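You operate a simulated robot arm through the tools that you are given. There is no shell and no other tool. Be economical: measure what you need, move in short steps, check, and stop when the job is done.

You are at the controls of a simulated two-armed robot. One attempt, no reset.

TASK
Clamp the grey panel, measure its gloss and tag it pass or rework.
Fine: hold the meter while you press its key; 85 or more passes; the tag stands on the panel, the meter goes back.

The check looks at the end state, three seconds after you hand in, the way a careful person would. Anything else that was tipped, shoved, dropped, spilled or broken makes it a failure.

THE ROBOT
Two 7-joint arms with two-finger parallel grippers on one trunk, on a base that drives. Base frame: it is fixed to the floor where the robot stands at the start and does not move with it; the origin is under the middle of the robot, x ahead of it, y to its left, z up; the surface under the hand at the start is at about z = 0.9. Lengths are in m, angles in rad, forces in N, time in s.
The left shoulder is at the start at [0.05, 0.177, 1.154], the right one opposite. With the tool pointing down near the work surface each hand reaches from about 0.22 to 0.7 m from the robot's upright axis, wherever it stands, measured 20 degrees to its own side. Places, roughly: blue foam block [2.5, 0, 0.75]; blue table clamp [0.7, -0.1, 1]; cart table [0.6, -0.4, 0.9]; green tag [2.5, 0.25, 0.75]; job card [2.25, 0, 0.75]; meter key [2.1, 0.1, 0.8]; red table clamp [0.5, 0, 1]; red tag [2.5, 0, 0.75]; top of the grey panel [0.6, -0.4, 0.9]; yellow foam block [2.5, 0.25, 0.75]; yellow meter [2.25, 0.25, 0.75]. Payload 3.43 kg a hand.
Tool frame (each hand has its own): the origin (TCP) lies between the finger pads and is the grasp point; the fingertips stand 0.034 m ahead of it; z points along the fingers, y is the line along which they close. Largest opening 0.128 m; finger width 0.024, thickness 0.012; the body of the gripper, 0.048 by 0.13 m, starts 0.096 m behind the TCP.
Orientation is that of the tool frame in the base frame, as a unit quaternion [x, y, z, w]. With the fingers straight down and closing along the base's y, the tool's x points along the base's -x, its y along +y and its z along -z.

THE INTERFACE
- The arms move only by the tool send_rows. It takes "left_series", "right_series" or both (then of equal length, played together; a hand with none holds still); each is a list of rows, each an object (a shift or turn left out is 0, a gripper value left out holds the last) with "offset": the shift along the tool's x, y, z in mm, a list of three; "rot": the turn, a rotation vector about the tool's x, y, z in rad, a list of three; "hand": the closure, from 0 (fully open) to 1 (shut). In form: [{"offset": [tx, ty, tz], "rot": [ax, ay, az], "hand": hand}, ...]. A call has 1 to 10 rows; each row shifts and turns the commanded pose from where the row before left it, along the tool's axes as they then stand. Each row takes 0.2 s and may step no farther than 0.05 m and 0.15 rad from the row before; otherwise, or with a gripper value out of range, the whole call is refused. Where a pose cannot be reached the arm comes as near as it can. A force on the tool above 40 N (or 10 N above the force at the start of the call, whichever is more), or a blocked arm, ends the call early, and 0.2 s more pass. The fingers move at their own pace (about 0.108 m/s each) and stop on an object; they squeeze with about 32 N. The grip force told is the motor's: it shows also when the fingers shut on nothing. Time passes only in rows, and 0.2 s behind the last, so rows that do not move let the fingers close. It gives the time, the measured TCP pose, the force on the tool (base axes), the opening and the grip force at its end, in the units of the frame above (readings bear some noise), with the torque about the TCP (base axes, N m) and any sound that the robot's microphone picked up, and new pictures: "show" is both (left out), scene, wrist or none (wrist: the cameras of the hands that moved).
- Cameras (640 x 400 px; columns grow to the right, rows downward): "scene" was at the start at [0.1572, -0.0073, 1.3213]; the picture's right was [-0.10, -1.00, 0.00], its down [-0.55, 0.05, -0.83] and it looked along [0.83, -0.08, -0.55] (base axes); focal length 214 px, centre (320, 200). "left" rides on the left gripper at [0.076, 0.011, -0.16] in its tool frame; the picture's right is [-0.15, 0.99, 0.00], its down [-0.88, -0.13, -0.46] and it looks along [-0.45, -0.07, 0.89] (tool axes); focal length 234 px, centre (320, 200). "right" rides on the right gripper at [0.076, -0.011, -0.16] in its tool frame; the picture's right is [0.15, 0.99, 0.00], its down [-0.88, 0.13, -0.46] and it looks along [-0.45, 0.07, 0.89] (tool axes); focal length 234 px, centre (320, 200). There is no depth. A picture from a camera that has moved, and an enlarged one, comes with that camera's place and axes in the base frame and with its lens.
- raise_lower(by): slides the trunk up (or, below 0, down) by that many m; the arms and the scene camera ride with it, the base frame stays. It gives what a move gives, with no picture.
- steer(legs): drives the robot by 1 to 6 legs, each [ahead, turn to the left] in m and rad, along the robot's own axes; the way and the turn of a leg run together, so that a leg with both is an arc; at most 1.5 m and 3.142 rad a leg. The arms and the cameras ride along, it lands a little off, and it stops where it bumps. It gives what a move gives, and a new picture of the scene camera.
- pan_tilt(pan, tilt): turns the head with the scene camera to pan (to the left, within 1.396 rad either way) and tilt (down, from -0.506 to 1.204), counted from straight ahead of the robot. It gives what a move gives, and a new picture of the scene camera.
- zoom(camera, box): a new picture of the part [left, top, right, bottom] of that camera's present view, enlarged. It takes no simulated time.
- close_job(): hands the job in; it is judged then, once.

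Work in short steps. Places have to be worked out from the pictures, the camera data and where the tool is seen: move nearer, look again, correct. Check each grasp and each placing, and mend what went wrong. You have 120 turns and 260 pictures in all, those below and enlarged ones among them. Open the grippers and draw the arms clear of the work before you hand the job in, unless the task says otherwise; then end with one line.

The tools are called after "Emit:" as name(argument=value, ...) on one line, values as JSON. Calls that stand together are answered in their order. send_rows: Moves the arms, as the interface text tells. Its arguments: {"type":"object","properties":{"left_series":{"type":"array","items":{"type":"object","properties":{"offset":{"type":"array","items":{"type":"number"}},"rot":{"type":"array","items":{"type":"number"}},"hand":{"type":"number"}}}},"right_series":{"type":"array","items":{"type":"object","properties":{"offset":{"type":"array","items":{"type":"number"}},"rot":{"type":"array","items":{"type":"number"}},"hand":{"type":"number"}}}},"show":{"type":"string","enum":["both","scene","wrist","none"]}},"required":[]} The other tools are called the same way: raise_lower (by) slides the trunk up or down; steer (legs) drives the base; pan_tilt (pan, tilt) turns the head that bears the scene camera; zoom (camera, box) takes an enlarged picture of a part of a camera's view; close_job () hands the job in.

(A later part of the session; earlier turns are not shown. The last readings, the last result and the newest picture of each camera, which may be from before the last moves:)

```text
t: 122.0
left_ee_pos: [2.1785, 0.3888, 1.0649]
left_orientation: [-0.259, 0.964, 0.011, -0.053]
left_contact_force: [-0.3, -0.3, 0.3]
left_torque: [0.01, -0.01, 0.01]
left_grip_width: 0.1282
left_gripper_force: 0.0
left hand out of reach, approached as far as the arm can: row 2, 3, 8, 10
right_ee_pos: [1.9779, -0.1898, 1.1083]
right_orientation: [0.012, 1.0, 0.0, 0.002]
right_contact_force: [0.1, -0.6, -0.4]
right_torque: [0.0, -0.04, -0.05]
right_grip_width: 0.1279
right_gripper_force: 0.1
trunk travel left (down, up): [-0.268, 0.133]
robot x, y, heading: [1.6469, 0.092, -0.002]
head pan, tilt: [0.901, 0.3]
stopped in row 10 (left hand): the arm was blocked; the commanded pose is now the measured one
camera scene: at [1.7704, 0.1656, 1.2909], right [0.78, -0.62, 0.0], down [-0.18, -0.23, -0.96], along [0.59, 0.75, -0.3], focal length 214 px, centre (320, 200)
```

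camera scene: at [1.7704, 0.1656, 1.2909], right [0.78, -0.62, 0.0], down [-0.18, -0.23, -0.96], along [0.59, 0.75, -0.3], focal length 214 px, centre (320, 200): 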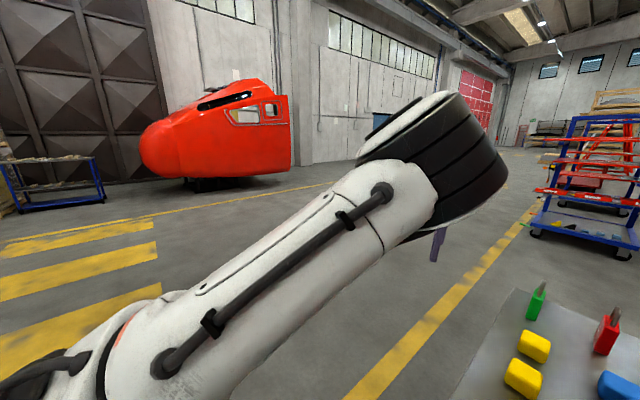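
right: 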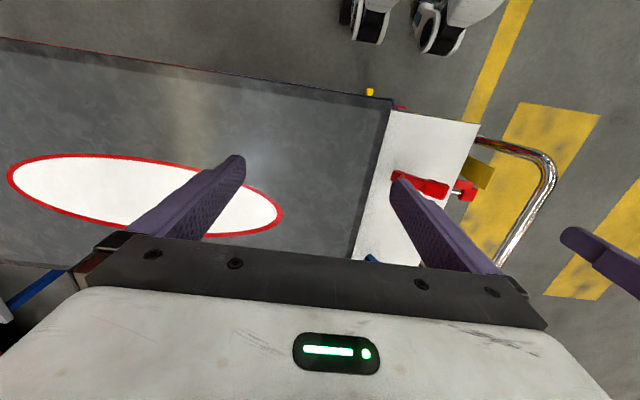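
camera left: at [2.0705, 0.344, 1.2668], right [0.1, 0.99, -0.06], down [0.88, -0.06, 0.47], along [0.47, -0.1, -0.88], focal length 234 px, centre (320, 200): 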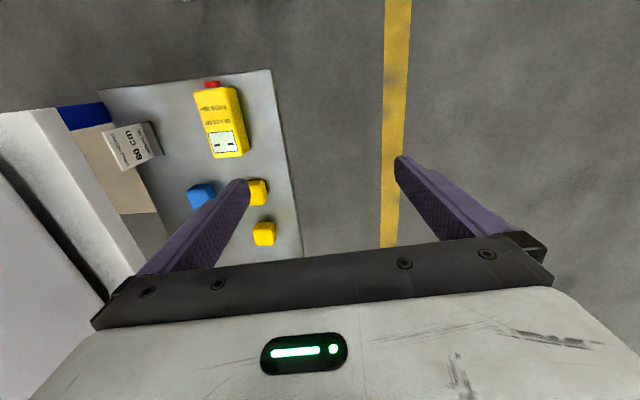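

I test whether the hand now moves inboard freely, un-yawing as it goes.

Emit:
send_rows(left_series=[{"offset": [19, -33, 0], "rot": [0, 0, 0.13]}, {"offset": [15, -35, 0], "rot": [0, 0, 0.13]}, {"offset": [10, -37, 0], "rot": [0, 0, 0.13]}, {"offset": [5, -39, 0], "rot": [0, 0, 0.13]}, {"offset": [0, -40, 0]}, {}], show="scene")

```text
t: 122.8
left_ee_pos: [2.1673, 0.3225, 0.9831]
left_orientation: [-0.128, 0.981, -0.011, -0.143]
left_contact_force: [-0.5, 0.4, 0.0]
left_torque: [-0.04, -0.02, -0.03]
left_grip_width: 0.1281
left_gripper_force: 0.0
right_ee_pos: [1.9768, -0.189, 1.1093]
right_orientation: [0.012, 1.0, -0.002, 0.002]
right_contact_force: [-1.1, 0.3, -0.2]
right_torque: [0.0, -0.01, -0.02]
right_grip_width: 0.1278
right_gripper_force: 0.1
trunk travel left (down, up): [-0.268, 0.133]
robot x, y, heading: [1.6453, 0.0892, -0.004]
head pan, tilt: [0.901, 0.3]
stopped in row 3 (left hand): the arm was blocked; the commanded pose is now the measured one
camera scene: at [1.7705, 0.1662, 1.2909], right [0.78, -0.62, 0.0], down [-0.18, -0.23, -0.96], along [0.59, 0.75, -0.3], focal length 214 px, centre (320, 200)
```

scene: 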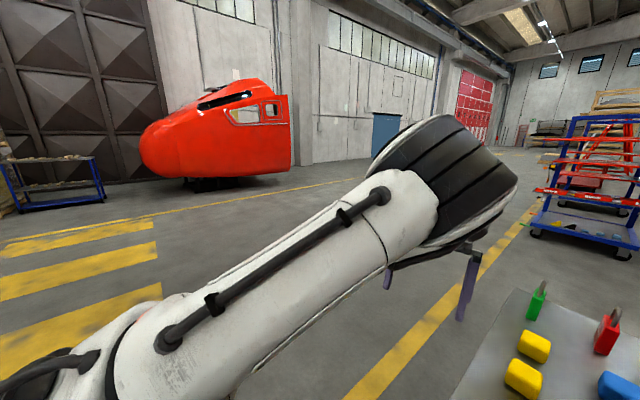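

Blocked mid-transition; the posture is changing. I repeat with gentler steps and recover height.

Emit:
send_rows(left_series=[{}, {"offset": [5, -15, -20], "rot": [0, -0.06, 0]}, {"offset": [5, -15, -20], "rot": [0, -0.06, 0]}, {"offset": [5, -15, -20], "rot": [0, -0.06, 0]}, {"offset": [5, -15, -10], "rot": [0, -0.06, 0]}, {}], show="scene")

```text
t: 123.8
left_ee_pos: [2.1658, 0.3073, 0.9566]
left_orientation: [-0.156, 0.976, -0.009, -0.15]
left_contact_force: [-0.2, -0.6, -0.5]
left_torque: [0.0, -0.02, 0.01]
left_grip_width: 0.1279
left_gripper_force: 0.0
left hand out of reach, approached as far as the arm can: row 5
right_ee_pos: [1.9773, -0.1889, 1.1075]
right_orientation: [0.012, 1.0, -0.001, 0.003]
right_contact_force: [-0.2, -0.1, 0.6]
right_torque: [-0.01, -0.01, 0.01]
right_grip_width: 0.1281
right_gripper_force: 0.1
trunk travel left (down, up): [-0.268, 0.133]
robot x, y, heading: [1.6401, 0.0895, -0.002]
head pan, tilt: [0.901, 0.3]
stopped in row 5 (left hand): the arm was blocked; the commanded pose is now the measured one
camera scene: at [1.7707, 0.1661, 1.2908], right [0.78, -0.62, 0.0], down [-0.18, -0.23, -0.96], along [0.59, 0.75, -0.3], focal length 214 px, centre (320, 200)
```

scene: 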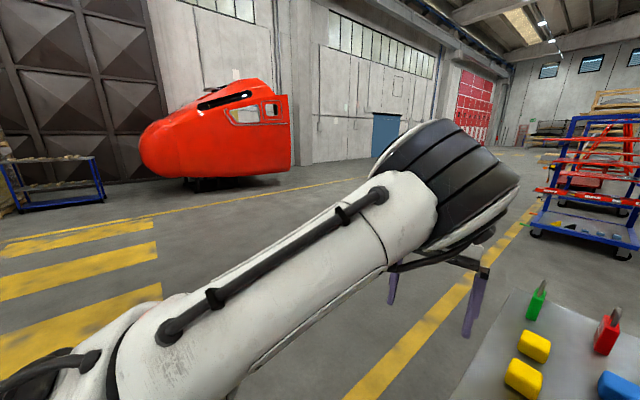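

The arm near the head may be touching it; I pan the head away and look from the centre.

Emit:
pan_tilt(pan=-0.3, tilt=0.6)

Emit:
send_rows(left_series=[{}, {"offset": [0, 0, -20]}, {"offset": [0, 0, -20]}, {"offset": [0, 0, -20]}, {}], show="both")

```text
t: 125.2
left_ee_pos: [2.1658, 0.3059, 0.9566]
left_orientation: [-0.157, 0.976, -0.009, -0.149]
left_contact_force: [0.2, -1.1, 0.6]
left_torque: [0.0, 0.0, 0.01]
left_grip_width: 0.128
left_gripper_force: 0.0
right_ee_pos: [1.9776, -0.1892, 1.1089]
right_orientation: [0.012, 1.0, -0.001, 0.002]
right_contact_force: [-0.4, 0.4, -1.9]
right_torque: [-0.02, -0.01, 0.01]
right_grip_width: 0.1278
right_gripper_force: 0.1
trunk travel left (down, up): [-0.268, 0.133]
robot x, y, heading: [1.6428, 0.0877, 0.003]
head pan, tilt: [-0.3, 0.6]
camera scene: at [1.797, 0.0667, 1.2634], right [-0.3, -0.96, 0.0], down [-0.54, 0.17, -0.83], along [0.79, -0.24, -0.56], focal length 214 px, centre (320, 200)
```

scene: 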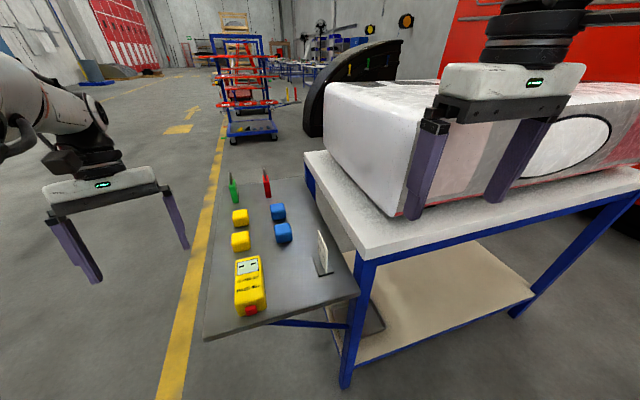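

```text
t: 126.4
left_ee_pos: [2.1825, 0.3155, 1.0151]
left_orientation: [-0.162, 0.975, -0.014, -0.149]
left_contact_force: [0.3, 0.0, 0.4]
left_torque: [0.01, -0.03, 0.01]
left_grip_width: 0.1281
left_gripper_force: 0.0
right_ee_pos: [1.9773, -0.1902, 1.1087]
right_orientation: [0.012, 1.0, -0.002, 0.003]
right_contact_force: [0.1, -0.2, 0.3]
right_torque: [-0.01, -0.01, 0.01]
right_grip_width: 0.1279
right_gripper_force: 0.0
trunk travel left (down, up): [-0.268, 0.133]
robot x, y, heading: [1.6463, 0.0921, -0.002]
head pan, tilt: [-0.3, 0.6]
camera scene: at [1.7969, 0.0667, 1.2634], right [-0.3, -0.95, 0.0], down [-0.54, 0.17, -0.83], along [0.79, -0.24, -0.56], focal length 214 px, centre (320, 200)
camera left: at [2.1562, 0.3138, 1.189], right [-0.18, 0.98, -0.02], down [0.97, 0.18, 0.17], along [0.17, 0.01, -0.98], focal length 234 px, centre (320, 200)
```

scene: 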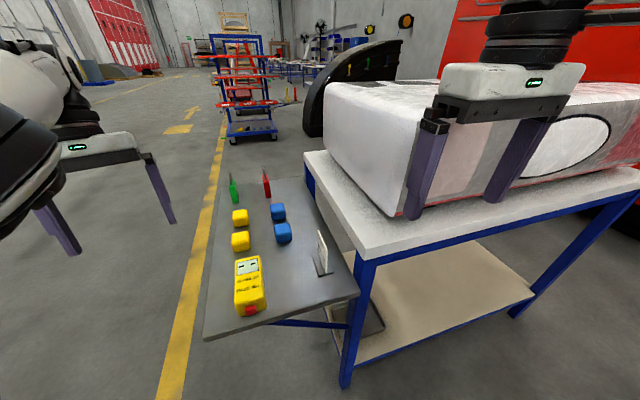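
left: 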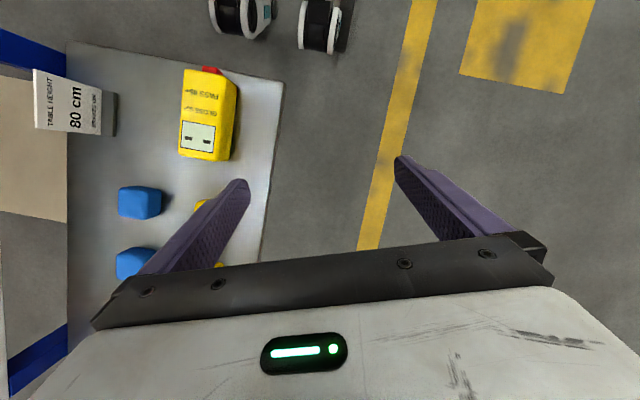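

Now it moves with the head out of the way. I straighten the tool and move it inboard.

Emit:
send_rows(left_series=[{"offset": [9, -25, 0], "rot": [-0.007, -0.075, 0.081]}, {"offset": [7, -27, 0], "rot": [-0.007, -0.075, 0.081]}, {"offset": [5, -28, 0], "rot": [-0.007, -0.075, 0.081]}, {"offset": [2, -30, 0], "rot": [-0.007, -0.075, 0.081]}, {"offset": [0, -30, 0]}, {}], show="both")

```text
t: 128.0
left_ee_pos: [2.2524, 0.222, 1.0486]
left_orientation: [-0.024, 1.0, -0.016, 0.002]
left_contact_force: [0.7, 0.3, -0.3]
left_torque: [-0.02, 0.03, -0.02]
left_grip_width: 0.1281
left_gripper_force: 0.0
left hand out of reach, approached as far as the arm can: row 2, 3, 4, 5
right_ee_pos: [1.9781, -0.1897, 1.1081]
right_orientation: [0.013, 1.0, -0.001, 0.002]
right_contact_force: [0.3, -0.3, -0.1]
right_torque: [-0.02, 0.04, 0.0]
right_grip_width: 0.1277
right_gripper_force: 0.0
trunk travel left (down, up): [-0.268, 0.133]
robot x, y, heading: [1.6436, 0.0905, 0.001]
head pan, tilt: [-0.3, 0.6]
stopped in row 6 (left hand): the arm was blocked; the commanded pose is now the measured one
camera scene: at [1.797, 0.0668, 1.2633], right [-0.3, -0.95, 0.0], down [-0.54, 0.17, -0.83], along [0.79, -0.24, -0.56], focal length 214 px, centre (320, 200)
camera left: at [2.1758, 0.2334, 1.2063], right [0.1, 0.99, -0.03], down [0.88, -0.07, 0.46], along [0.46, -0.07, -0.89], focal length 234 px, centre (320, 200)
```

scene: 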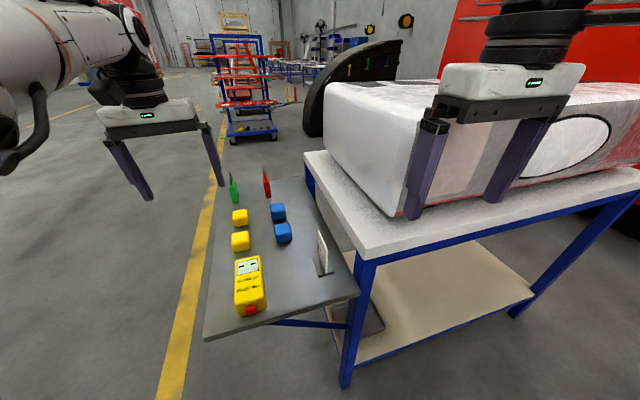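
left: 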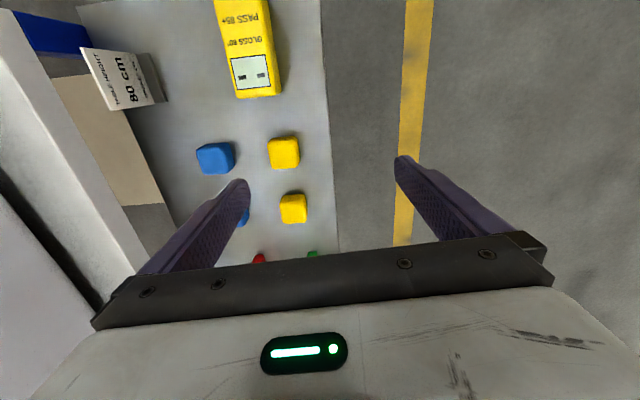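

The left arm remains awkward inboard, while the right arm is in good posture. I'll use the right hand to handle meter and tag, and the left hand only to press the key; I shift the robot 0.28 m to the left so the meter sits in front of the right arm.

Emit:
steer(legs=[[0, 1.571], [0.28, 0], [0, -1.571]])

Emit:
zoom(camera="right", box=[0, 0, 640, 400])

```text
t: 137.6
left_ee_pos: [2.2484, 0.5126, 1.0493]
left_orientation: [-0.034, 0.999, -0.017, 0.002]
left_contact_force: [0.6, 1.0, -0.3]
left_torque: [-0.03, 0.0, 0.01]
left_grip_width: 0.128
left_gripper_force: 0.1
right_ee_pos: [1.9833, 0.0969, 1.1078]
right_orientation: [0.002, 1.0, -0.002, 0.002]
right_contact_force: [-0.4, -0.5, -0.4]
right_torque: [0.02, -0.01, 0.01]
right_grip_width: 0.128
right_gripper_force: 0.1
trunk travel left (down, up): [-0.268, 0.133]
robot x, y, heading: [1.6445, 0.3725, 0.025]
head pan, tilt: [-0.3, 0.6]
camera scene: at [1.7975, 0.3499, 1.2634], right [-0.28, -0.96, 0.0], down [-0.54, 0.16, -0.83], along [0.79, -0.23, -0.56], focal length 214 px, centre (320, 200)
```

scene: 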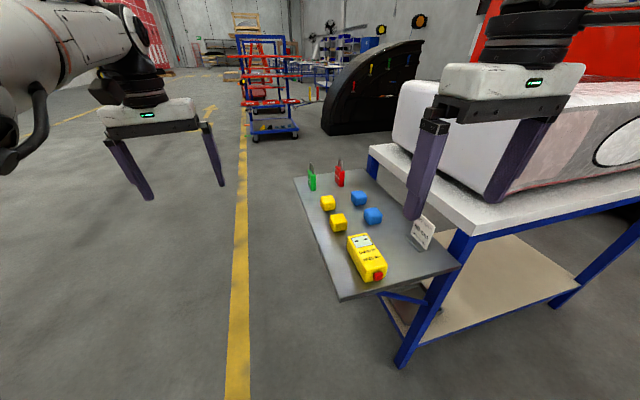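

```text
1.00 times, centred on (320, 200) of right (not enlarged: the box is as wide or as high as the picture)
camera zoom: at [1.9071, 0.0869, 1.2687], right [-0.14, 0.99, 0.0], down [0.88, 0.13, 0.46], along [0.46, 0.06, -0.89], focal length 234 px, centre (320, 200)
```

zoom: 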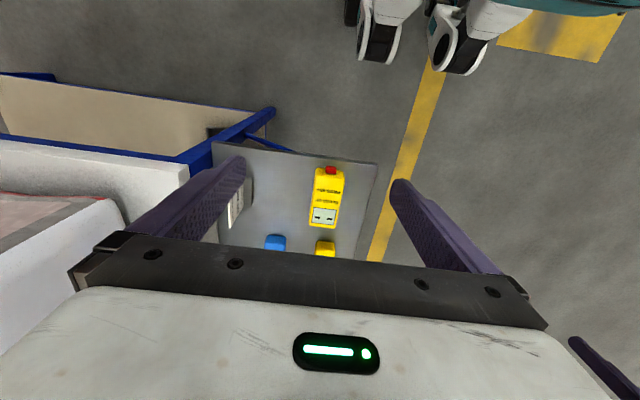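

Right hand: meter centre ≈(2.155, 0.137). I move above it and down to z≈0.95 for another look.

Emit:
send_rows(right_series=[{"offset": [-43, 10, 0]}, {"offset": [-43, 10, 0]}, {"offset": [-43, 10, 0]}, {"offset": [-43, 10, 0]}, {"offset": [0, 0, 45]}, {"offset": [0, 0, 45]}, {"offset": [0, 0, 45]}, {"offset": [0, 0, 20]}, {}], show="both")

```text
t: 139.6
left_ee_pos: [2.2487, 0.5124, 1.0492]
left_orientation: [-0.034, 0.999, -0.016, 0.003]
left_contact_force: [0.2, -0.3, -0.6]
left_torque: [-0.02, 0.01, -0.01]
left_grip_width: 0.1281
left_gripper_force: 0.1
right_ee_pos: [2.1593, 0.138, 0.9538]
right_orientation: [0.002, 1.0, -0.001, 0.003]
right_contact_force: [-0.2, -0.4, 0.1]
right_torque: [0.04, 0.0, 0.01]
right_grip_width: 0.1278
right_gripper_force: 0.2
trunk travel left (down, up): [-0.268, 0.133]
robot x, y, heading: [1.6447, 0.3716, 0.018]
head pan, tilt: [-0.3, 0.6]
camera scene: at [1.7975, 0.35, 1.2634], right [-0.28, -0.96, 0.0], down [-0.54, 0.16, -0.83], along [0.79, -0.23, -0.56], focal length 214 px, centre (320, 200)
camera right: at [2.0814, 0.1274, 1.1138], right [-0.14, 0.99, 0.0], down [0.88, 0.13, 0.46], along [0.46, 0.06, -0.89], focal length 234 px, centre (320, 200)
```

scene: 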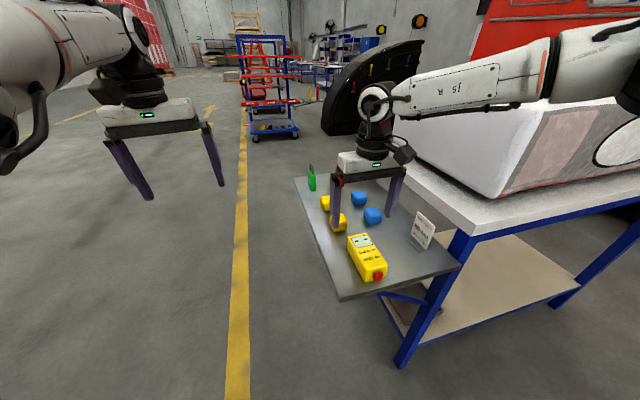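
right: 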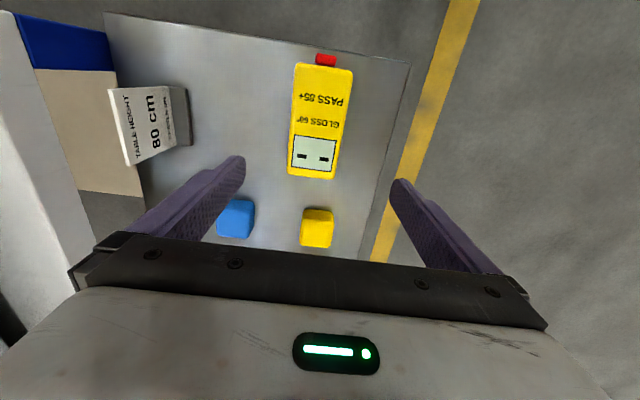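

Meter spans x≈2.07–2.21, y≈0.130. I grip at x≈2.155 so the display stays visible between the fingers, descending carefully.

Emit:
send_rows(right_series=[{"offset": [4, -7, 40]}, {"offset": [0, 0, 40]}, {"offset": [0, 0, 40]}, {"offset": [0, 0, 25]}, {"offset": [0, 0, 12]}, {}], show="wrist")

```text
t: 140.5
left_ee_pos: [2.2486, 0.5135, 1.0505]
left_orientation: [-0.034, 0.999, -0.018, 0.002]
left_contact_force: [0.6, 0.5, -0.8]
left_torque: [0.02, 0.07, -0.01]
left_grip_width: 0.1278
left_gripper_force: 0.2
right_ee_pos: [2.1523, 0.1312, 0.8344]
right_orientation: [0.001, 1.0, 0.001, 0.003]
right_contact_force: [-11.3, -3.1, 16.9]
right_torque: [0.71, 0.56, 0.49]
right_grip_width: 0.1274
right_gripper_force: 0.0
trunk travel left (down, up): [-0.268, 0.133]
robot x, y, heading: [1.6433, 0.3713, 0.025]
head pan, tilt: [-0.3, 0.6]
stopped in row 4 (right hand): the force on the tool passed its limit at 65 N (the readings are from after the stop); the commanded pose is now the measured one
camera right: at [2.0755, 0.1196, 0.9943], right [-0.14, 0.99, 0.0], down [0.88, 0.13, 0.46], along [0.46, 0.07, -0.89], focal length 234 px, centre (320, 200)
```

right: 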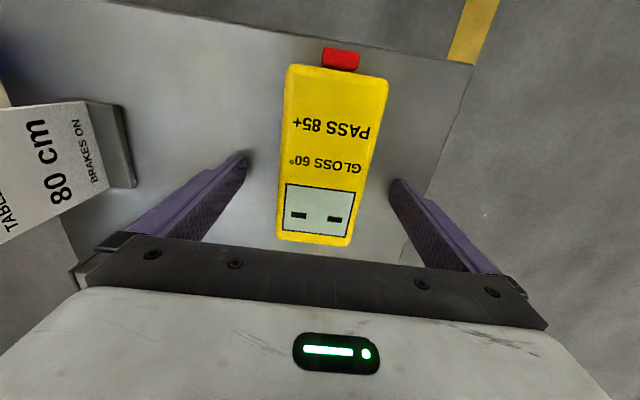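

The fingertips touched the shelf (z≈0.80). I lift 5 mm and close on the meter.

Emit:
send_rows(right_series=[{"offset": [0, 0, -5]}, {"hand": 0.3}, {"hand": 0.45}, {"hand": 0.6}, {"hand": 0.8}, {"hand": 1.0}, {}], show="wrist")

```text
t: 142.1
left_ee_pos: [2.2493, 0.5128, 1.0484]
left_orientation: [-0.035, 0.999, -0.017, 0.003]
left_contact_force: [-0.1, 0.3, 0.4]
left_torque: [0.03, -0.01, 0.06]
left_grip_width: 0.1281
left_gripper_force: 0.1
right_ee_pos: [2.1525, 0.1292, 0.8369]
right_orientation: [0.003, 1.0, 0.0, 0.004]
right_contact_force: [0.5, -1.4, 0.6]
right_torque: [-0.07, -0.21, -0.04]
right_grip_width: 0.0598
right_gripper_force: 32.4
trunk travel left (down, up): [-0.268, 0.133]
robot x, y, heading: [1.6456, 0.369, 0.021]
head pan, tilt: [-0.3, 0.6]
camera right: at [2.0763, 0.1193, 0.9969], right [-0.14, 0.99, 0.0], down [0.88, 0.13, 0.46], along [0.46, 0.07, -0.89], focal length 234 px, centre (320, 200)
```

right: 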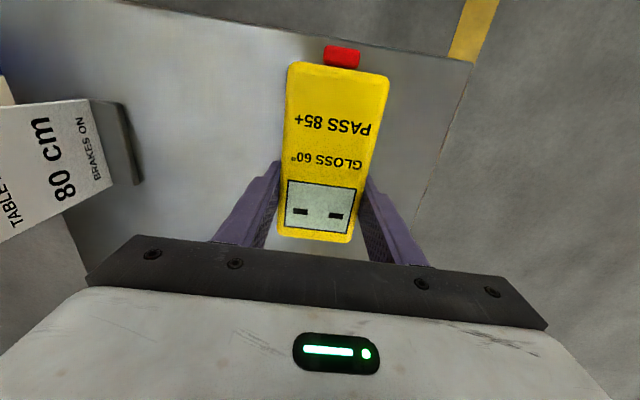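

The meter is gripped (60 mm; original TCP pose 2.1525, 0.1292, 0.837). I lift it and draw it back.

Emit:
send_rows(right_series=[{"offset": [0, 0, -30]}, {"offset": [0, 0, -45]}, {"offset": [0, 0, -45]}, {"offset": [0, 0, -45]}, {"offset": [0, 0, -45]}, {"offset": [45, -10, 0]}, {"offset": [45, -10, 0]}, {"offset": [40, 0, 0]}, {}], show="both")

Emit:
raise_lower(by=0.12)

```text
t: 144.1
left_ee_pos: [2.2499, 0.5129, 1.0484]
left_orientation: [-0.034, 0.999, -0.016, 0.003]
left_contact_force: [-0.8, -0.6, 0.6]
left_torque: [-0.01, -0.01, -0.01]
left_grip_width: 0.1279
left_gripper_force: 0.0
right_ee_pos: [2.022, 0.1112, 1.0446]
right_orientation: [0.002, 1.0, 0.0, 0.003]
right_contact_force: [-0.1, -1.2, -3.9]
right_torque: [-0.03, -0.09, 0.01]
right_grip_width: 0.0597
right_gripper_force: 31.9
trunk travel left (down, up): [-0.268, 0.133]
robot x, y, heading: [1.6452, 0.3728, 0.021]
head pan, tilt: [-0.3, 0.6]
camera scene: at [1.798, 0.3497, 1.2632], right [-0.28, -0.96, 0.0], down [-0.54, 0.16, -0.82], along [0.79, -0.23, -0.57], focal length 214 px, centre (320, 200)
camera right: at [1.9462, 0.1001, 1.2047], right [-0.14, 0.99, 0.0], down [0.88, 0.13, 0.46], along [0.46, 0.07, -0.89], focal length 234 px, centre (320, 200)
```

scene: 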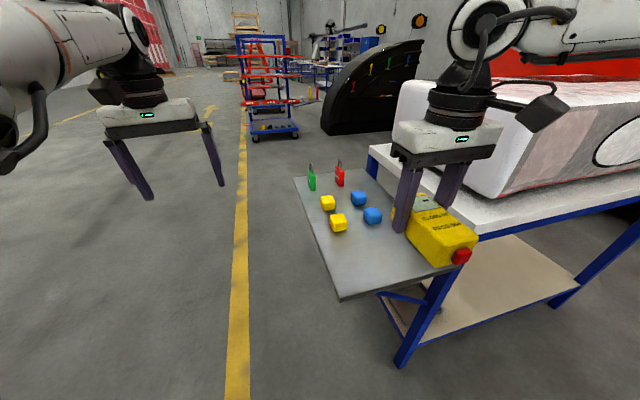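
right: 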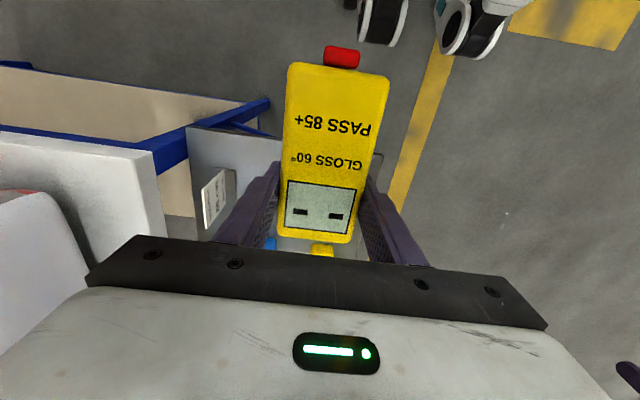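

```text
t: 145.6
left_ee_pos: [2.2504, 0.5122, 1.169]
left_orientation: [-0.035, 0.999, -0.016, 0.002]
left_contact_force: [0.7, -0.8, -0.6]
left_torque: [-0.02, 0.01, 0.02]
left_grip_width: 0.1278
left_gripper_force: 0.2
right_ee_pos: [2.0237, 0.111, 1.1636]
right_orientation: [0.001, 1.0, 0.0, 0.003]
right_contact_force: [0.2, 0.9, -3.9]
right_torque: [-0.03, -0.07, -0.01]
right_grip_width: 0.06
right_gripper_force: 31.9
trunk travel left (down, up): [-0.388, 0.013]
robot x, y, heading: [1.6455, 0.3713, 0.017]
head pan, tilt: [-0.3, 0.6]
```

Meter held securely. I drive round to face the cart from its far side.

Emit:
steer(legs=[[0, -1.588], [0.62, 0], [0, -1.571]])

Emit:
pan_tilt(pan=0.0, tilt=0.6)

```text
t: 156.8
left_ee_pos: [1.0458, -0.4157, 1.1674]
left_orientation: [0.999, 0.044, -0.002, -0.017]
left_contact_force: [-0.2, 0.8, -0.5]
left_torque: [0.03, -0.02, 0.02]
left_grip_width: 0.1281
left_gripper_force: 0.0
right_ee_pos: [1.263, -0.0094, 1.1645]
right_orientation: [1.0, 0.009, -0.003, 0.0]
right_contact_force: [0.0, -0.3, -2.9]
right_torque: [-0.01, 0.09, 0.0]
right_grip_width: 0.06
right_gripper_force: 31.8
trunk travel left (down, up): [-0.388, 0.013]
robot x, y, heading: [1.6464, -0.2605, -3.103]
head pan, tilt: [-0.3, 0.6]
camera scene: at [1.4908, -0.2402, 1.3833], right [0.26, 0.97, 0.0], down [0.55, -0.15, -0.82], along [-0.8, 0.21, -0.57], focal length 214 px, centre (320, 200)
```

scene: 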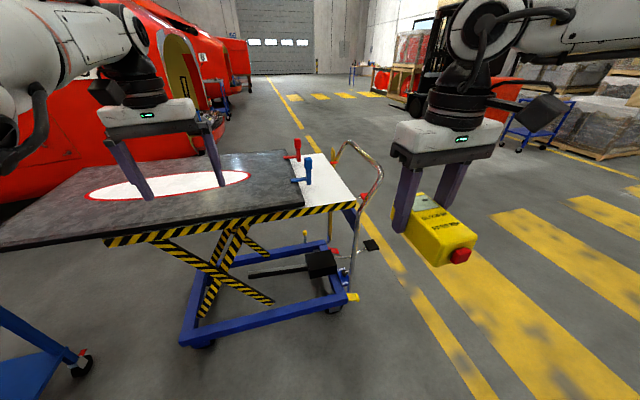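

```text
t: 157.6
left_ee_pos: [1.0454, -0.4163, 1.1679]
left_orientation: [0.999, 0.044, -0.001, -0.017]
left_contact_force: [-0.9, -0.3, -0.3]
left_torque: [0.0, 0.01, 0.01]
left_grip_width: 0.128
left_gripper_force: 0.0
right_ee_pos: [1.2626, -0.0089, 1.1654]
right_orientation: [1.0, 0.008, -0.004, 0.0]
right_contact_force: [-0.5, -0.9, -3.7]
right_torque: [0.01, 0.11, -0.03]
right_grip_width: 0.0597
right_gripper_force: 32.4
trunk travel left (down, up): [-0.388, 0.013]
robot x, y, heading: [1.6509, -0.2595, -3.099]
head pan, tilt: [0.0, 0.6]
camera scene: at [1.4878, -0.2666, 1.3833], right [-0.04, 1.0, 0.0], down [0.56, 0.02, -0.82], along [-0.82, -0.03, -0.57], focal length 214 px, centre (320, 200)
```

scene: 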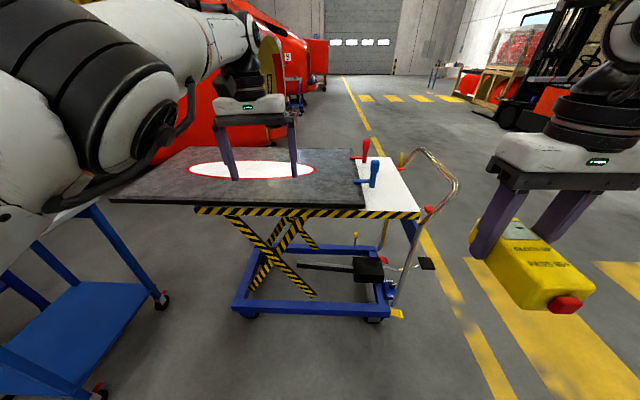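

Path ahead is clear; I drive 0.37 m up to the cart, straightening the heading.

Emit:
steer(legs=[[0.37, -0.04]])

```text
t: 159.9
left_ee_pos: [0.6668, -0.4033, 1.1678]
left_orientation: [1.0, 0.027, -0.001, -0.017]
left_contact_force: [-0.3, -0.2, 0.5]
left_torque: [-0.03, 0.0, -0.02]
left_grip_width: 0.1281
left_gripper_force: 0.0
right_ee_pos: [0.8992, -0.0055, 1.1641]
right_orientation: [1.0, -0.009, -0.003, -0.001]
right_contact_force: [-0.4, 0.0, -3.5]
right_torque: [0.0, 0.1, -0.02]
right_grip_width: 0.0599
right_gripper_force: 32.0
trunk travel left (down, up): [-0.388, 0.013]
robot x, y, heading: [1.2734, -0.2708, -3.137]
head pan, tilt: [0.0, 0.6]
camera scene: at [1.1147, -0.2697, 1.3832], right [-0.01, 1.0, 0.0], down [0.57, 0.0, -0.82], along [-0.82, 0.0, -0.57], focal length 214 px, centre (320, 200)
```

scene: 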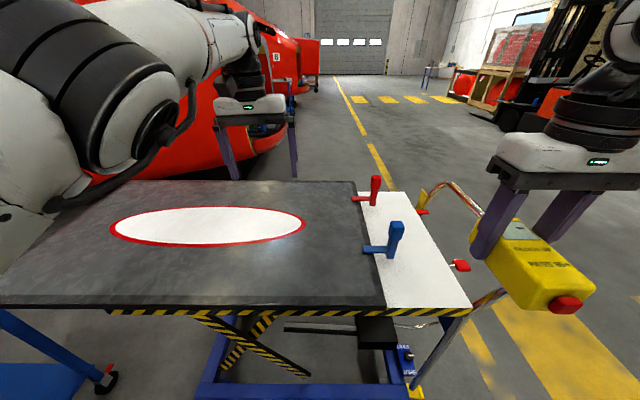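

Ellipse starts at y≈−0.316; I'll set the meter on grey metal around (0.72, −0.24). First I move the left hand outboard, then bring the meter over.

Emit:
send_rows(left_series=[{"offset": [0, 40, 0]}, {"offset": [10, 40, 0]}, {"offset": [10, 40, 0]}, {}, {}, {}, {}, {}, {}], right_series=[{}, {"offset": [-26, 33, 0]}, {"offset": [-26, 34, 0]}, {"offset": [-26, 34, 0]}, {"offset": [-26, 34, 0]}, {"offset": [-26, 34, 0]}, {"offset": [-26, 34, 0]}, {"offset": [-26, 34, 0]}, {}], show="both")

```text
t: 161.9
left_ee_pos: [0.6933, -0.5442, 1.1612]
left_orientation: [0.998, 0.048, -0.002, -0.028]
left_contact_force: [0.3, 0.1, 0.3]
left_torque: [0.01, -0.02, 0.01]
left_grip_width: 0.1282
left_gripper_force: 0.0
right_ee_pos: [0.8118, -0.1203, 1.1553]
right_orientation: [1.0, -0.008, -0.003, -0.002]
right_contact_force: [0.4, 0.3, -4.7]
right_torque: [-0.01, 0.13, -0.01]
right_grip_width: 0.0599
right_gripper_force: 32.2
right hand out of reach, approached as far as the arm can: row 5, 6, 7, 8
trunk travel left (down, up): [-0.388, 0.013]
robot x, y, heading: [1.2787, -0.2738, -3.139]
head pan, tilt: [0.0, 0.6]
camera scene: at [1.1153, -0.2698, 1.3833], right [-0.01, 1.0, 0.0], down [0.57, 0.0, -0.82], along [-0.82, 0.0, -0.57], focal length 214 px, centre (320, 200)
camera right: at [0.8886, -0.1112, 1.3168], right [0.13, -0.99, 0.0], down [-0.88, -0.12, 0.46], along [-0.46, -0.06, -0.89], focal length 234 px, centre (320, 200)
camera left: at [0.7726, -0.5574, 1.3192], right [-0.05, -1.0, -0.05], down [-0.89, 0.02, 0.46], along [-0.46, 0.07, -0.88], focal length 234 px, centre (320, 200)
```

scene: 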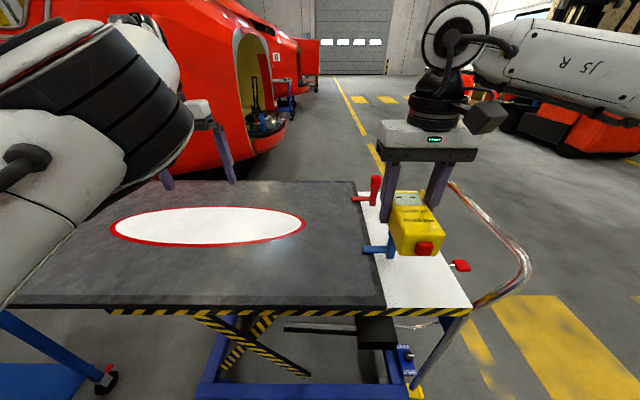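
right: 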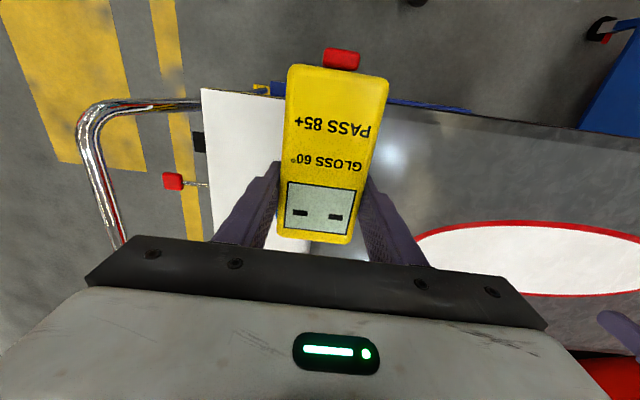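
left: 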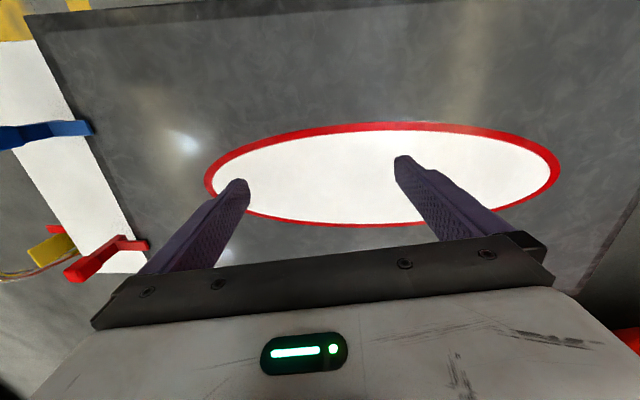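

The right arm's inboard limit comes from the height; lower down it reaches farther. I descend 70 mm, then move inboard, keeping clear of the blue clamp.

Emit:
send_rows(right_series=[{"offset": [0, 0, 35]}, {"offset": [0, 0, 35]}, {"offset": [0, 30, 0]}, {"offset": [0, 30, 0]}, {"offset": [0, 30, 0]}, {"offset": [0, 30, 0]}, {"offset": [-20, 0, 10]}, {"offset": [-20, 0, 10]}, {}], show="scene")

```text
t: 163.9
left_ee_pos: [0.6935, -0.5434, 1.1602]
left_orientation: [0.999, 0.048, 0.0, -0.026]
left_contact_force: [-0.8, -1.0, 0.6]
left_torque: [0.03, -0.03, -0.02]
left_grip_width: 0.1279
left_gripper_force: 0.1
right_ee_pos: [0.8144, -0.1336, 1.0682]
right_orientation: [1.0, -0.008, -0.004, 0.001]
right_contact_force: [0.0, 1.1, -3.7]
right_torque: [-0.02, 0.09, 0.0]
right_grip_width: 0.0597
right_gripper_force: 32.1
right hand out of reach, approached as far as the arm can: row 3, 4, 5, 6, 7, 8
trunk travel left (down, up): [-0.388, 0.013]
robot x, y, heading: [1.2747, -0.2719, -3.137]
head pan, tilt: [0.0, 0.6]
camera scene: at [1.1152, -0.2698, 1.3833], right [-0.01, 1.0, 0.0], down [0.57, 0.0, -0.82], along [-0.82, 0.0, -0.57], focal length 214 px, centre (320, 200)
```

scene: 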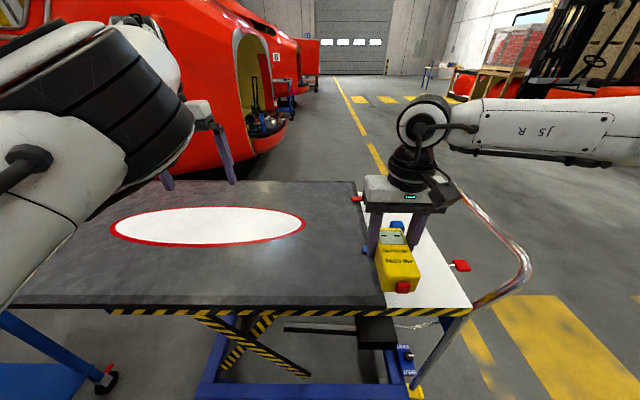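

The right arm meets an inboard wrist limit here. I test whether yawing the meter inboard (key toward the left arm, useful anyway) frees it.

Emit:
send_rows(right_series=[{"rot": [0, 0, 0.15]}, {"rot": [0, 0, 0.15]}, {"rot": [0, 0, 0.15]}, {"rot": [0, 0, 0.15]}, {"offset": [17, 25, 0]}, {"offset": [17, 25, 0]}, {"offset": [17, 25, 0]}, {"offset": [17, 25, 0]}, {}], show="scene")

```text
t: 165.9
left_ee_pos: [0.6949, -0.5446, 1.1607]
left_orientation: [0.998, 0.048, -0.001, -0.028]
left_contact_force: [-0.3, -0.6, 0.7]
left_torque: [0.04, 0.0, 0.02]
left_grip_width: 0.1281
left_gripper_force: 0.1
right_ee_pos: [0.8461, -0.1502, 1.0713]
right_orientation: [0.953, -0.304, -0.003, 0.001]
right_contact_force: [-0.6, -0.7, -3.7]
right_torque: [0.05, 0.05, 0.02]
right_grip_width: 0.0599
right_gripper_force: 31.8
right hand out of reach, approached as far as the arm can: row 5, 6, 7, 8
trunk travel left (down, up): [-0.388, 0.013]
robot x, y, heading: [1.2734, -0.2676, -3.137]
head pan, tilt: [0.0, 0.6]
camera scene: at [1.1151, -0.2698, 1.3833], right [-0.01, 1.0, 0.0], down [0.57, 0.0, -0.82], along [-0.82, 0.0, -0.57], focal length 214 px, centre (320, 200)
```

scene: 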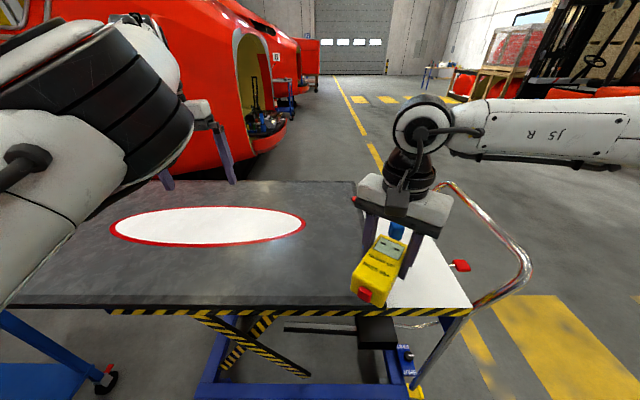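

Inboard yaw is fine but translation isn't. I test the opposite (outboard) yaw, which let the left arm reach far inboard earlier.

Emit:
send_rows(right_series=[{"rot": [0, 0, -0.15]}, {"rot": [0, 0, -0.15]}, {"rot": [0, 0, -0.15]}, {"rot": [0, 0, -0.15]}, {"rot": [0, 0, -0.15]}, {"rot": [0, 0, -0.15]}, {"rot": [0, 0, -0.15]}, {"rot": [0, 0, -0.15]}], show="none")

Emit:
send_rows(right_series=[{"offset": [-16, 25, 0]}, {"offset": [-16, 25, 0]}, {"offset": [-16, 25, 0]}, {"offset": [-16, 25, 0]}, {}], show="scene")

```text
t: 167.7
left_ee_pos: [0.6941, -0.5447, 1.1605]
left_orientation: [0.998, 0.047, 0.0, -0.028]
left_contact_force: [0.2, 0.3, 0.5]
left_torque: [0.02, 0.0, 0.0]
left_grip_width: 0.1282
left_gripper_force: 0.0
right_ee_pos: [0.8454, -0.1473, 1.0706]
right_orientation: [0.957, 0.289, -0.003, -0.001]
right_contact_force: [-0.4, 0.1, -3.4]
right_torque: [-0.06, 0.07, 0.01]
right_grip_width: 0.0598
right_gripper_force: 32.1
trunk travel left (down, up): [-0.388, 0.013]
robot x, y, heading: [1.2771, -0.2726, -3.138]
head pan, tilt: [0.0, 0.6]
```

```text
t: 168.9
left_ee_pos: [0.694, -0.5433, 1.1617]
left_orientation: [0.998, 0.048, -0.002, -0.028]
left_contact_force: [1.4, 0.2, 0.9]
left_torque: [0.02, -0.02, -0.01]
left_grip_width: 0.1277
left_gripper_force: 0.0
right_ee_pos: [0.8729, -0.1594, 1.0738]
right_orientation: [0.958, 0.287, -0.003, 0.0]
right_contact_force: [0.5, -0.4, -4.0]
right_torque: [0.0, 0.06, 0.0]
right_grip_width: 0.0599
right_gripper_force: 32.0
right hand out of reach, approached as far as the arm can: row 1, 2, 3, 4
trunk travel left (down, up): [-0.388, 0.013]
robot x, y, heading: [1.2774, -0.2693, -3.135]
head pan, tilt: [0.0, 0.6]
camera scene: at [1.1152, -0.2698, 1.3833], right [-0.01, 1.0, 0.0], down [0.57, 0.0, -0.82], along [-0.82, 0.0, -0.57], focal length 214 px, centre (320, 200)
```

scene: 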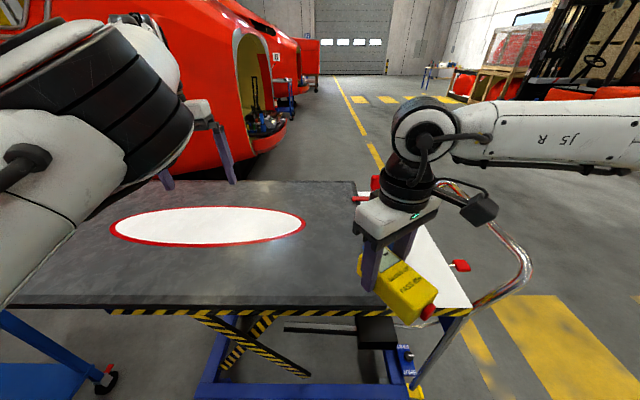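

I realise the commanded pose keeps accumulating past the reachable edge, which made the arm seem stuck. I bring the right hand's commanded pose back by the overshoot (≈+0.36 m in y) and undo the yaw.

Emit:
send_rows(right_series=[{"offset": [25, -37, 0]}, {"offset": [25, -37, 0]}, {"offset": [25, -37, 0]}, {"offset": [25, -37, 0]}, {"offset": [25, -37, 0]}, {"offset": [25, -37, 0]}, {"offset": [25, -37, 0]}, {"offset": [25, -37, 0]}, {}], show="scene")

```text
t: 170.9
left_ee_pos: [0.6941, -0.5437, 1.1612]
left_orientation: [0.998, 0.048, -0.001, -0.027]
left_contact_force: [-0.1, -0.2, -0.3]
left_torque: [-0.04, -0.02, -0.04]
left_grip_width: 0.1281
left_gripper_force: 0.1
right_ee_pos: [0.9064, 0.0937, 1.0766]
right_orientation: [0.958, 0.286, -0.003, -0.002]
right_contact_force: [-0.3, -0.3, -3.3]
right_torque: [-0.06, 0.09, 0.01]
right_grip_width: 0.0596
right_gripper_force: 32.1
right hand out of reach, approached as far as the arm can: row 6, 7, 8
trunk travel left (down, up): [-0.388, 0.013]
robot x, y, heading: [1.2748, -0.2708, -3.136]
head pan, tilt: [0.0, 0.6]
camera scene: at [1.1153, -0.2696, 1.3833], right [-0.01, 1.0, 0.0], down [0.56, 0.0, -0.83], along [-0.82, 0.0, -0.57], focal length 214 px, centre (320, 200)
```

scene: 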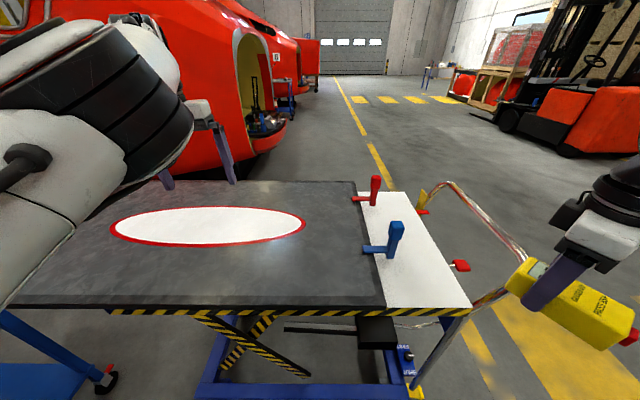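

The right hand is clear to the side. Now I test how far inboard the left hand reaches with a rolled posture (fingers pointing inboard) at moderate height.

Emit:
send_rows(left_series=[{"offset": [25, 0, 15], "rot": [0.14, 0, 0]}, {"offset": [25, 0, 15], "rot": [0.14, 0, 0]}, {"offset": [25, 5, 10], "rot": [0.14, 0, 0]}, {"rot": [0.14, 0, 0]}, {"rot": [0.14, 0, 0]}, {"rot": [0.14, 0, 0]}, {"rot": [0.14, 0, 0]}, {"offset": [0, -16.7, 25]}, {"offset": [0, -16.7, 25]}, {"offset": [0, -16.7, 25]}], show="scene")

```text
t: 173.1
left_ee_pos: [0.7621, -0.4394, 1.1269]
left_orientation: [0.87, 0.035, -0.021, -0.491]
left_contact_force: [0.1, 0.0, -0.5]
left_torque: [-0.01, -0.04, -0.01]
left_grip_width: 0.1281
left_gripper_force: 0.1
right_ee_pos: [0.9057, 0.0925, 1.0763]
right_orientation: [0.958, 0.285, -0.003, -0.003]
right_contact_force: [-0.2, -0.5, -3.8]
right_torque: [-0.02, 0.08, 0.01]
right_grip_width: 0.0598
right_gripper_force: 32.1
trunk travel left (down, up): [-0.388, 0.013]
robot x, y, heading: [1.275, -0.2681, -3.139]
head pan, tilt: [0.0, 0.6]
camera scene: at [1.1153, -0.2697, 1.3833], right [-0.01, 1.0, 0.0], down [0.57, 0.0, -0.82], along [-0.82, 0.0, -0.57], focal length 214 px, centre (320, 200)
```

scene: 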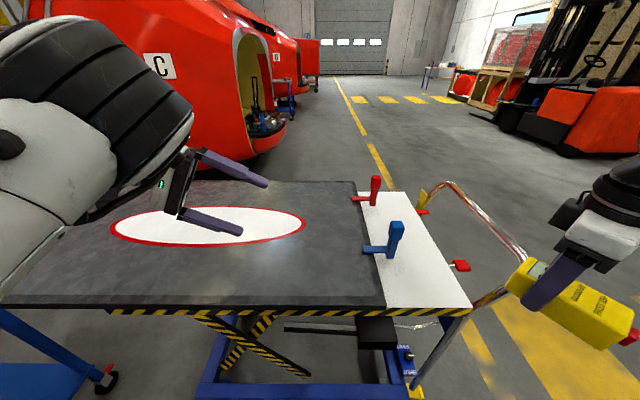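

That posture moves freely. I continue inboard and down to see the limit.

Emit:
send_rows(left_series=[{"offset": [0, -4.2, 33], "hand": 1.0}, {"offset": [0, -4.2, 33]}, {"offset": [0, -4.2, 33]}, {"offset": [0, -4.2, 33]}, {"offset": [0, -4.2, 33]}, {"offset": [0, -4.2, 33]}, {"offset": [0, -4.2, 33]}, {"offset": [0, -4.2, 33]}], show="scene")

```text
t: 174.9
left_ee_pos: [0.6661, -0.2764, 1.0143]
left_orientation: [0.87, 0.035, -0.024, -0.491]
left_contact_force: [0.4, 0.7, 0.1]
left_torque: [0.01, 0.01, -0.01]
left_grip_width: 0.0
left_gripper_force: 32.1
left hand out of reach, approached as far as the arm can: row 3, 4, 5, 6, 7, 8
right_ee_pos: [0.9056, 0.093, 1.0761]
right_orientation: [0.958, 0.286, -0.003, -0.003]
right_contact_force: [0.2, -0.7, -3.6]
right_torque: [-0.06, 0.07, -0.01]
right_grip_width: 0.0597
right_gripper_force: 31.9
trunk travel left (down, up): [-0.388, 0.013]
robot x, y, heading: [1.2724, -0.2725, -3.135]
head pan, tilt: [0.0, 0.6]
camera scene: at [1.1149, -0.2694, 1.3833], right [-0.01, 1.0, 0.0], down [0.57, 0.0, -0.82], along [-0.82, 0.0, -0.57], focal length 214 px, centre (320, 200)
```

scene: 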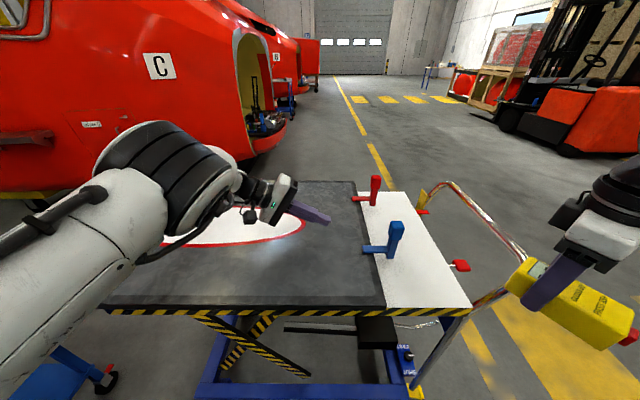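

The left hand can reach the robot's centre line (rel x≈0.6) in this posture. I back it off a bit and yaw the right hand so that the meter's key will face the left hand.

Emit:
send_rows(left_series=[{"offset": [0, 10, -30]}, {"offset": [0, 10, -30]}, {"offset": [0, 10, -30]}, {"offset": [0, 10, -30]}, {}, {}, {}, {}, {}, {}], right_series=[{"rot": [0, 0, 0.15]}, {"rot": [0, 0, 0.15]}, {"rot": [0, 0, 0.15]}, {"rot": [0, 0, 0.15]}, {"rot": [0, 0, 0.15]}, {"rot": [0, 0, 0.15]}, {"rot": [0, 0, 0.15]}, {"rot": [0, 0, 0.15]}, {"rot": [0, 0, 0.15]}, {"rot": [0, 0, 0.15]}], show="none")

Emit:
send_rows(right_series=[{"rot": [0, 0, 0.13]}, {"rot": [0, 0, 0.13]}, {"rot": [0, 0, 0.13]}, {"rot": [0, 0, 0.13]}, {"rot": [0, 0, 0.13]}, {}], show="scene")

```text
t: 177.1
left_ee_pos: [0.6836, -0.3831, 1.0354]
left_orientation: [0.874, 0.023, -0.014, -0.485]
left_contact_force: [0.6, -0.4, 0.3]
left_torque: [-0.01, 0.01, -0.01]
left_grip_width: 0.0
left_gripper_force: 31.8
right_ee_pos: [0.908, 0.0921, 1.0786]
right_orientation: [0.896, -0.443, -0.004, 0.002]
right_contact_force: [-0.4, -1.1, -3.8]
right_torque: [0.03, 0.06, -0.04]
right_grip_width: 0.0596
right_gripper_force: 32.0
trunk travel left (down, up): [-0.388, 0.013]
robot x, y, heading: [1.2735, -0.2699, -3.139]
head pan, tilt: [0.0, 0.6]
```

```text
t: 178.5
left_ee_pos: [0.6833, -0.3832, 1.0352]
left_orientation: [0.875, 0.023, -0.014, -0.484]
left_contact_force: [0.2, 0.1, 0.5]
left_torque: [-0.02, 0.0, 0.0]
left_grip_width: 0.0
left_gripper_force: 31.9
right_ee_pos: [0.9048, 0.0922, 1.078]
right_orientation: [0.708, -0.706, -0.003, 0.002]
right_contact_force: [-0.3, -0.1, -4.0]
right_torque: [0.11, -0.02, -0.03]
right_grip_width: 0.0595
right_gripper_force: 32.6
trunk travel left (down, up): [-0.388, 0.013]
robot x, y, heading: [1.2767, -0.2698, -3.139]
head pan, tilt: [0.0, 0.6]
camera scene: at [1.1152, -0.2696, 1.3833], right [-0.01, 1.0, 0.0], down [0.57, 0.0, -0.82], along [-0.82, 0.0, -0.57], focal length 214 px, centre (320, 200)
```

scene: 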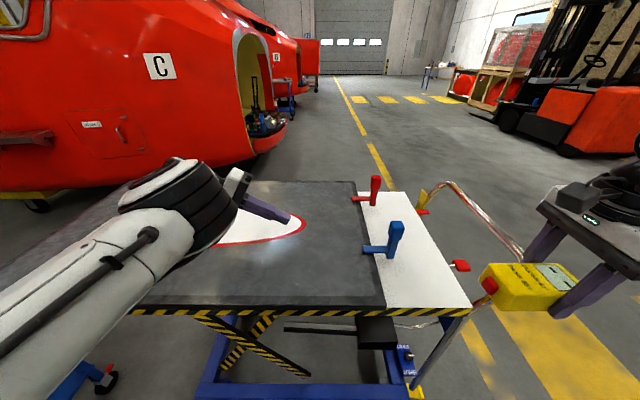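

Meter now has its key facing the left arm. To suit both arms' reach I shift the robot 0.18 m to its left and back a few cm.

Emit:
steer(legs=[[-0.1, 0], [0, 1.571], [0.18, 0], [0, -1.571], [0.07, 0]])

```text
t: 188.9
left_ee_pos: [0.7159, -0.5675, 1.0347]
left_orientation: [0.874, 0.025, -0.016, -0.485]
left_contact_force: [-0.3, 0.1, 0.2]
left_torque: [0.04, 0.02, -0.03]
left_grip_width: 0.0
left_gripper_force: 31.9
right_ee_pos: [0.935, -0.0919, 1.0765]
right_orientation: [0.711, -0.703, -0.002, 0.001]
right_contact_force: [-0.4, -0.3, -3.2]
right_torque: [0.11, -0.03, 0.01]
right_grip_width: 0.0598
right_gripper_force: 32.0
trunk travel left (down, up): [-0.388, 0.013]
robot x, y, heading: [1.3103, -0.4492, -3.13]
head pan, tilt: [0.0, 0.6]
camera scene: at [1.1459, -0.4516, 1.3832], right [-0.01, 1.0, 0.0], down [0.57, 0.01, -0.82], along [-0.82, -0.01, -0.57], focal length 214 px, centre (320, 200)
```

scene: 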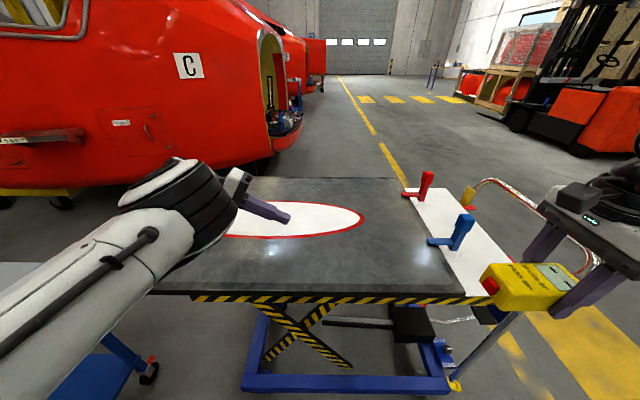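

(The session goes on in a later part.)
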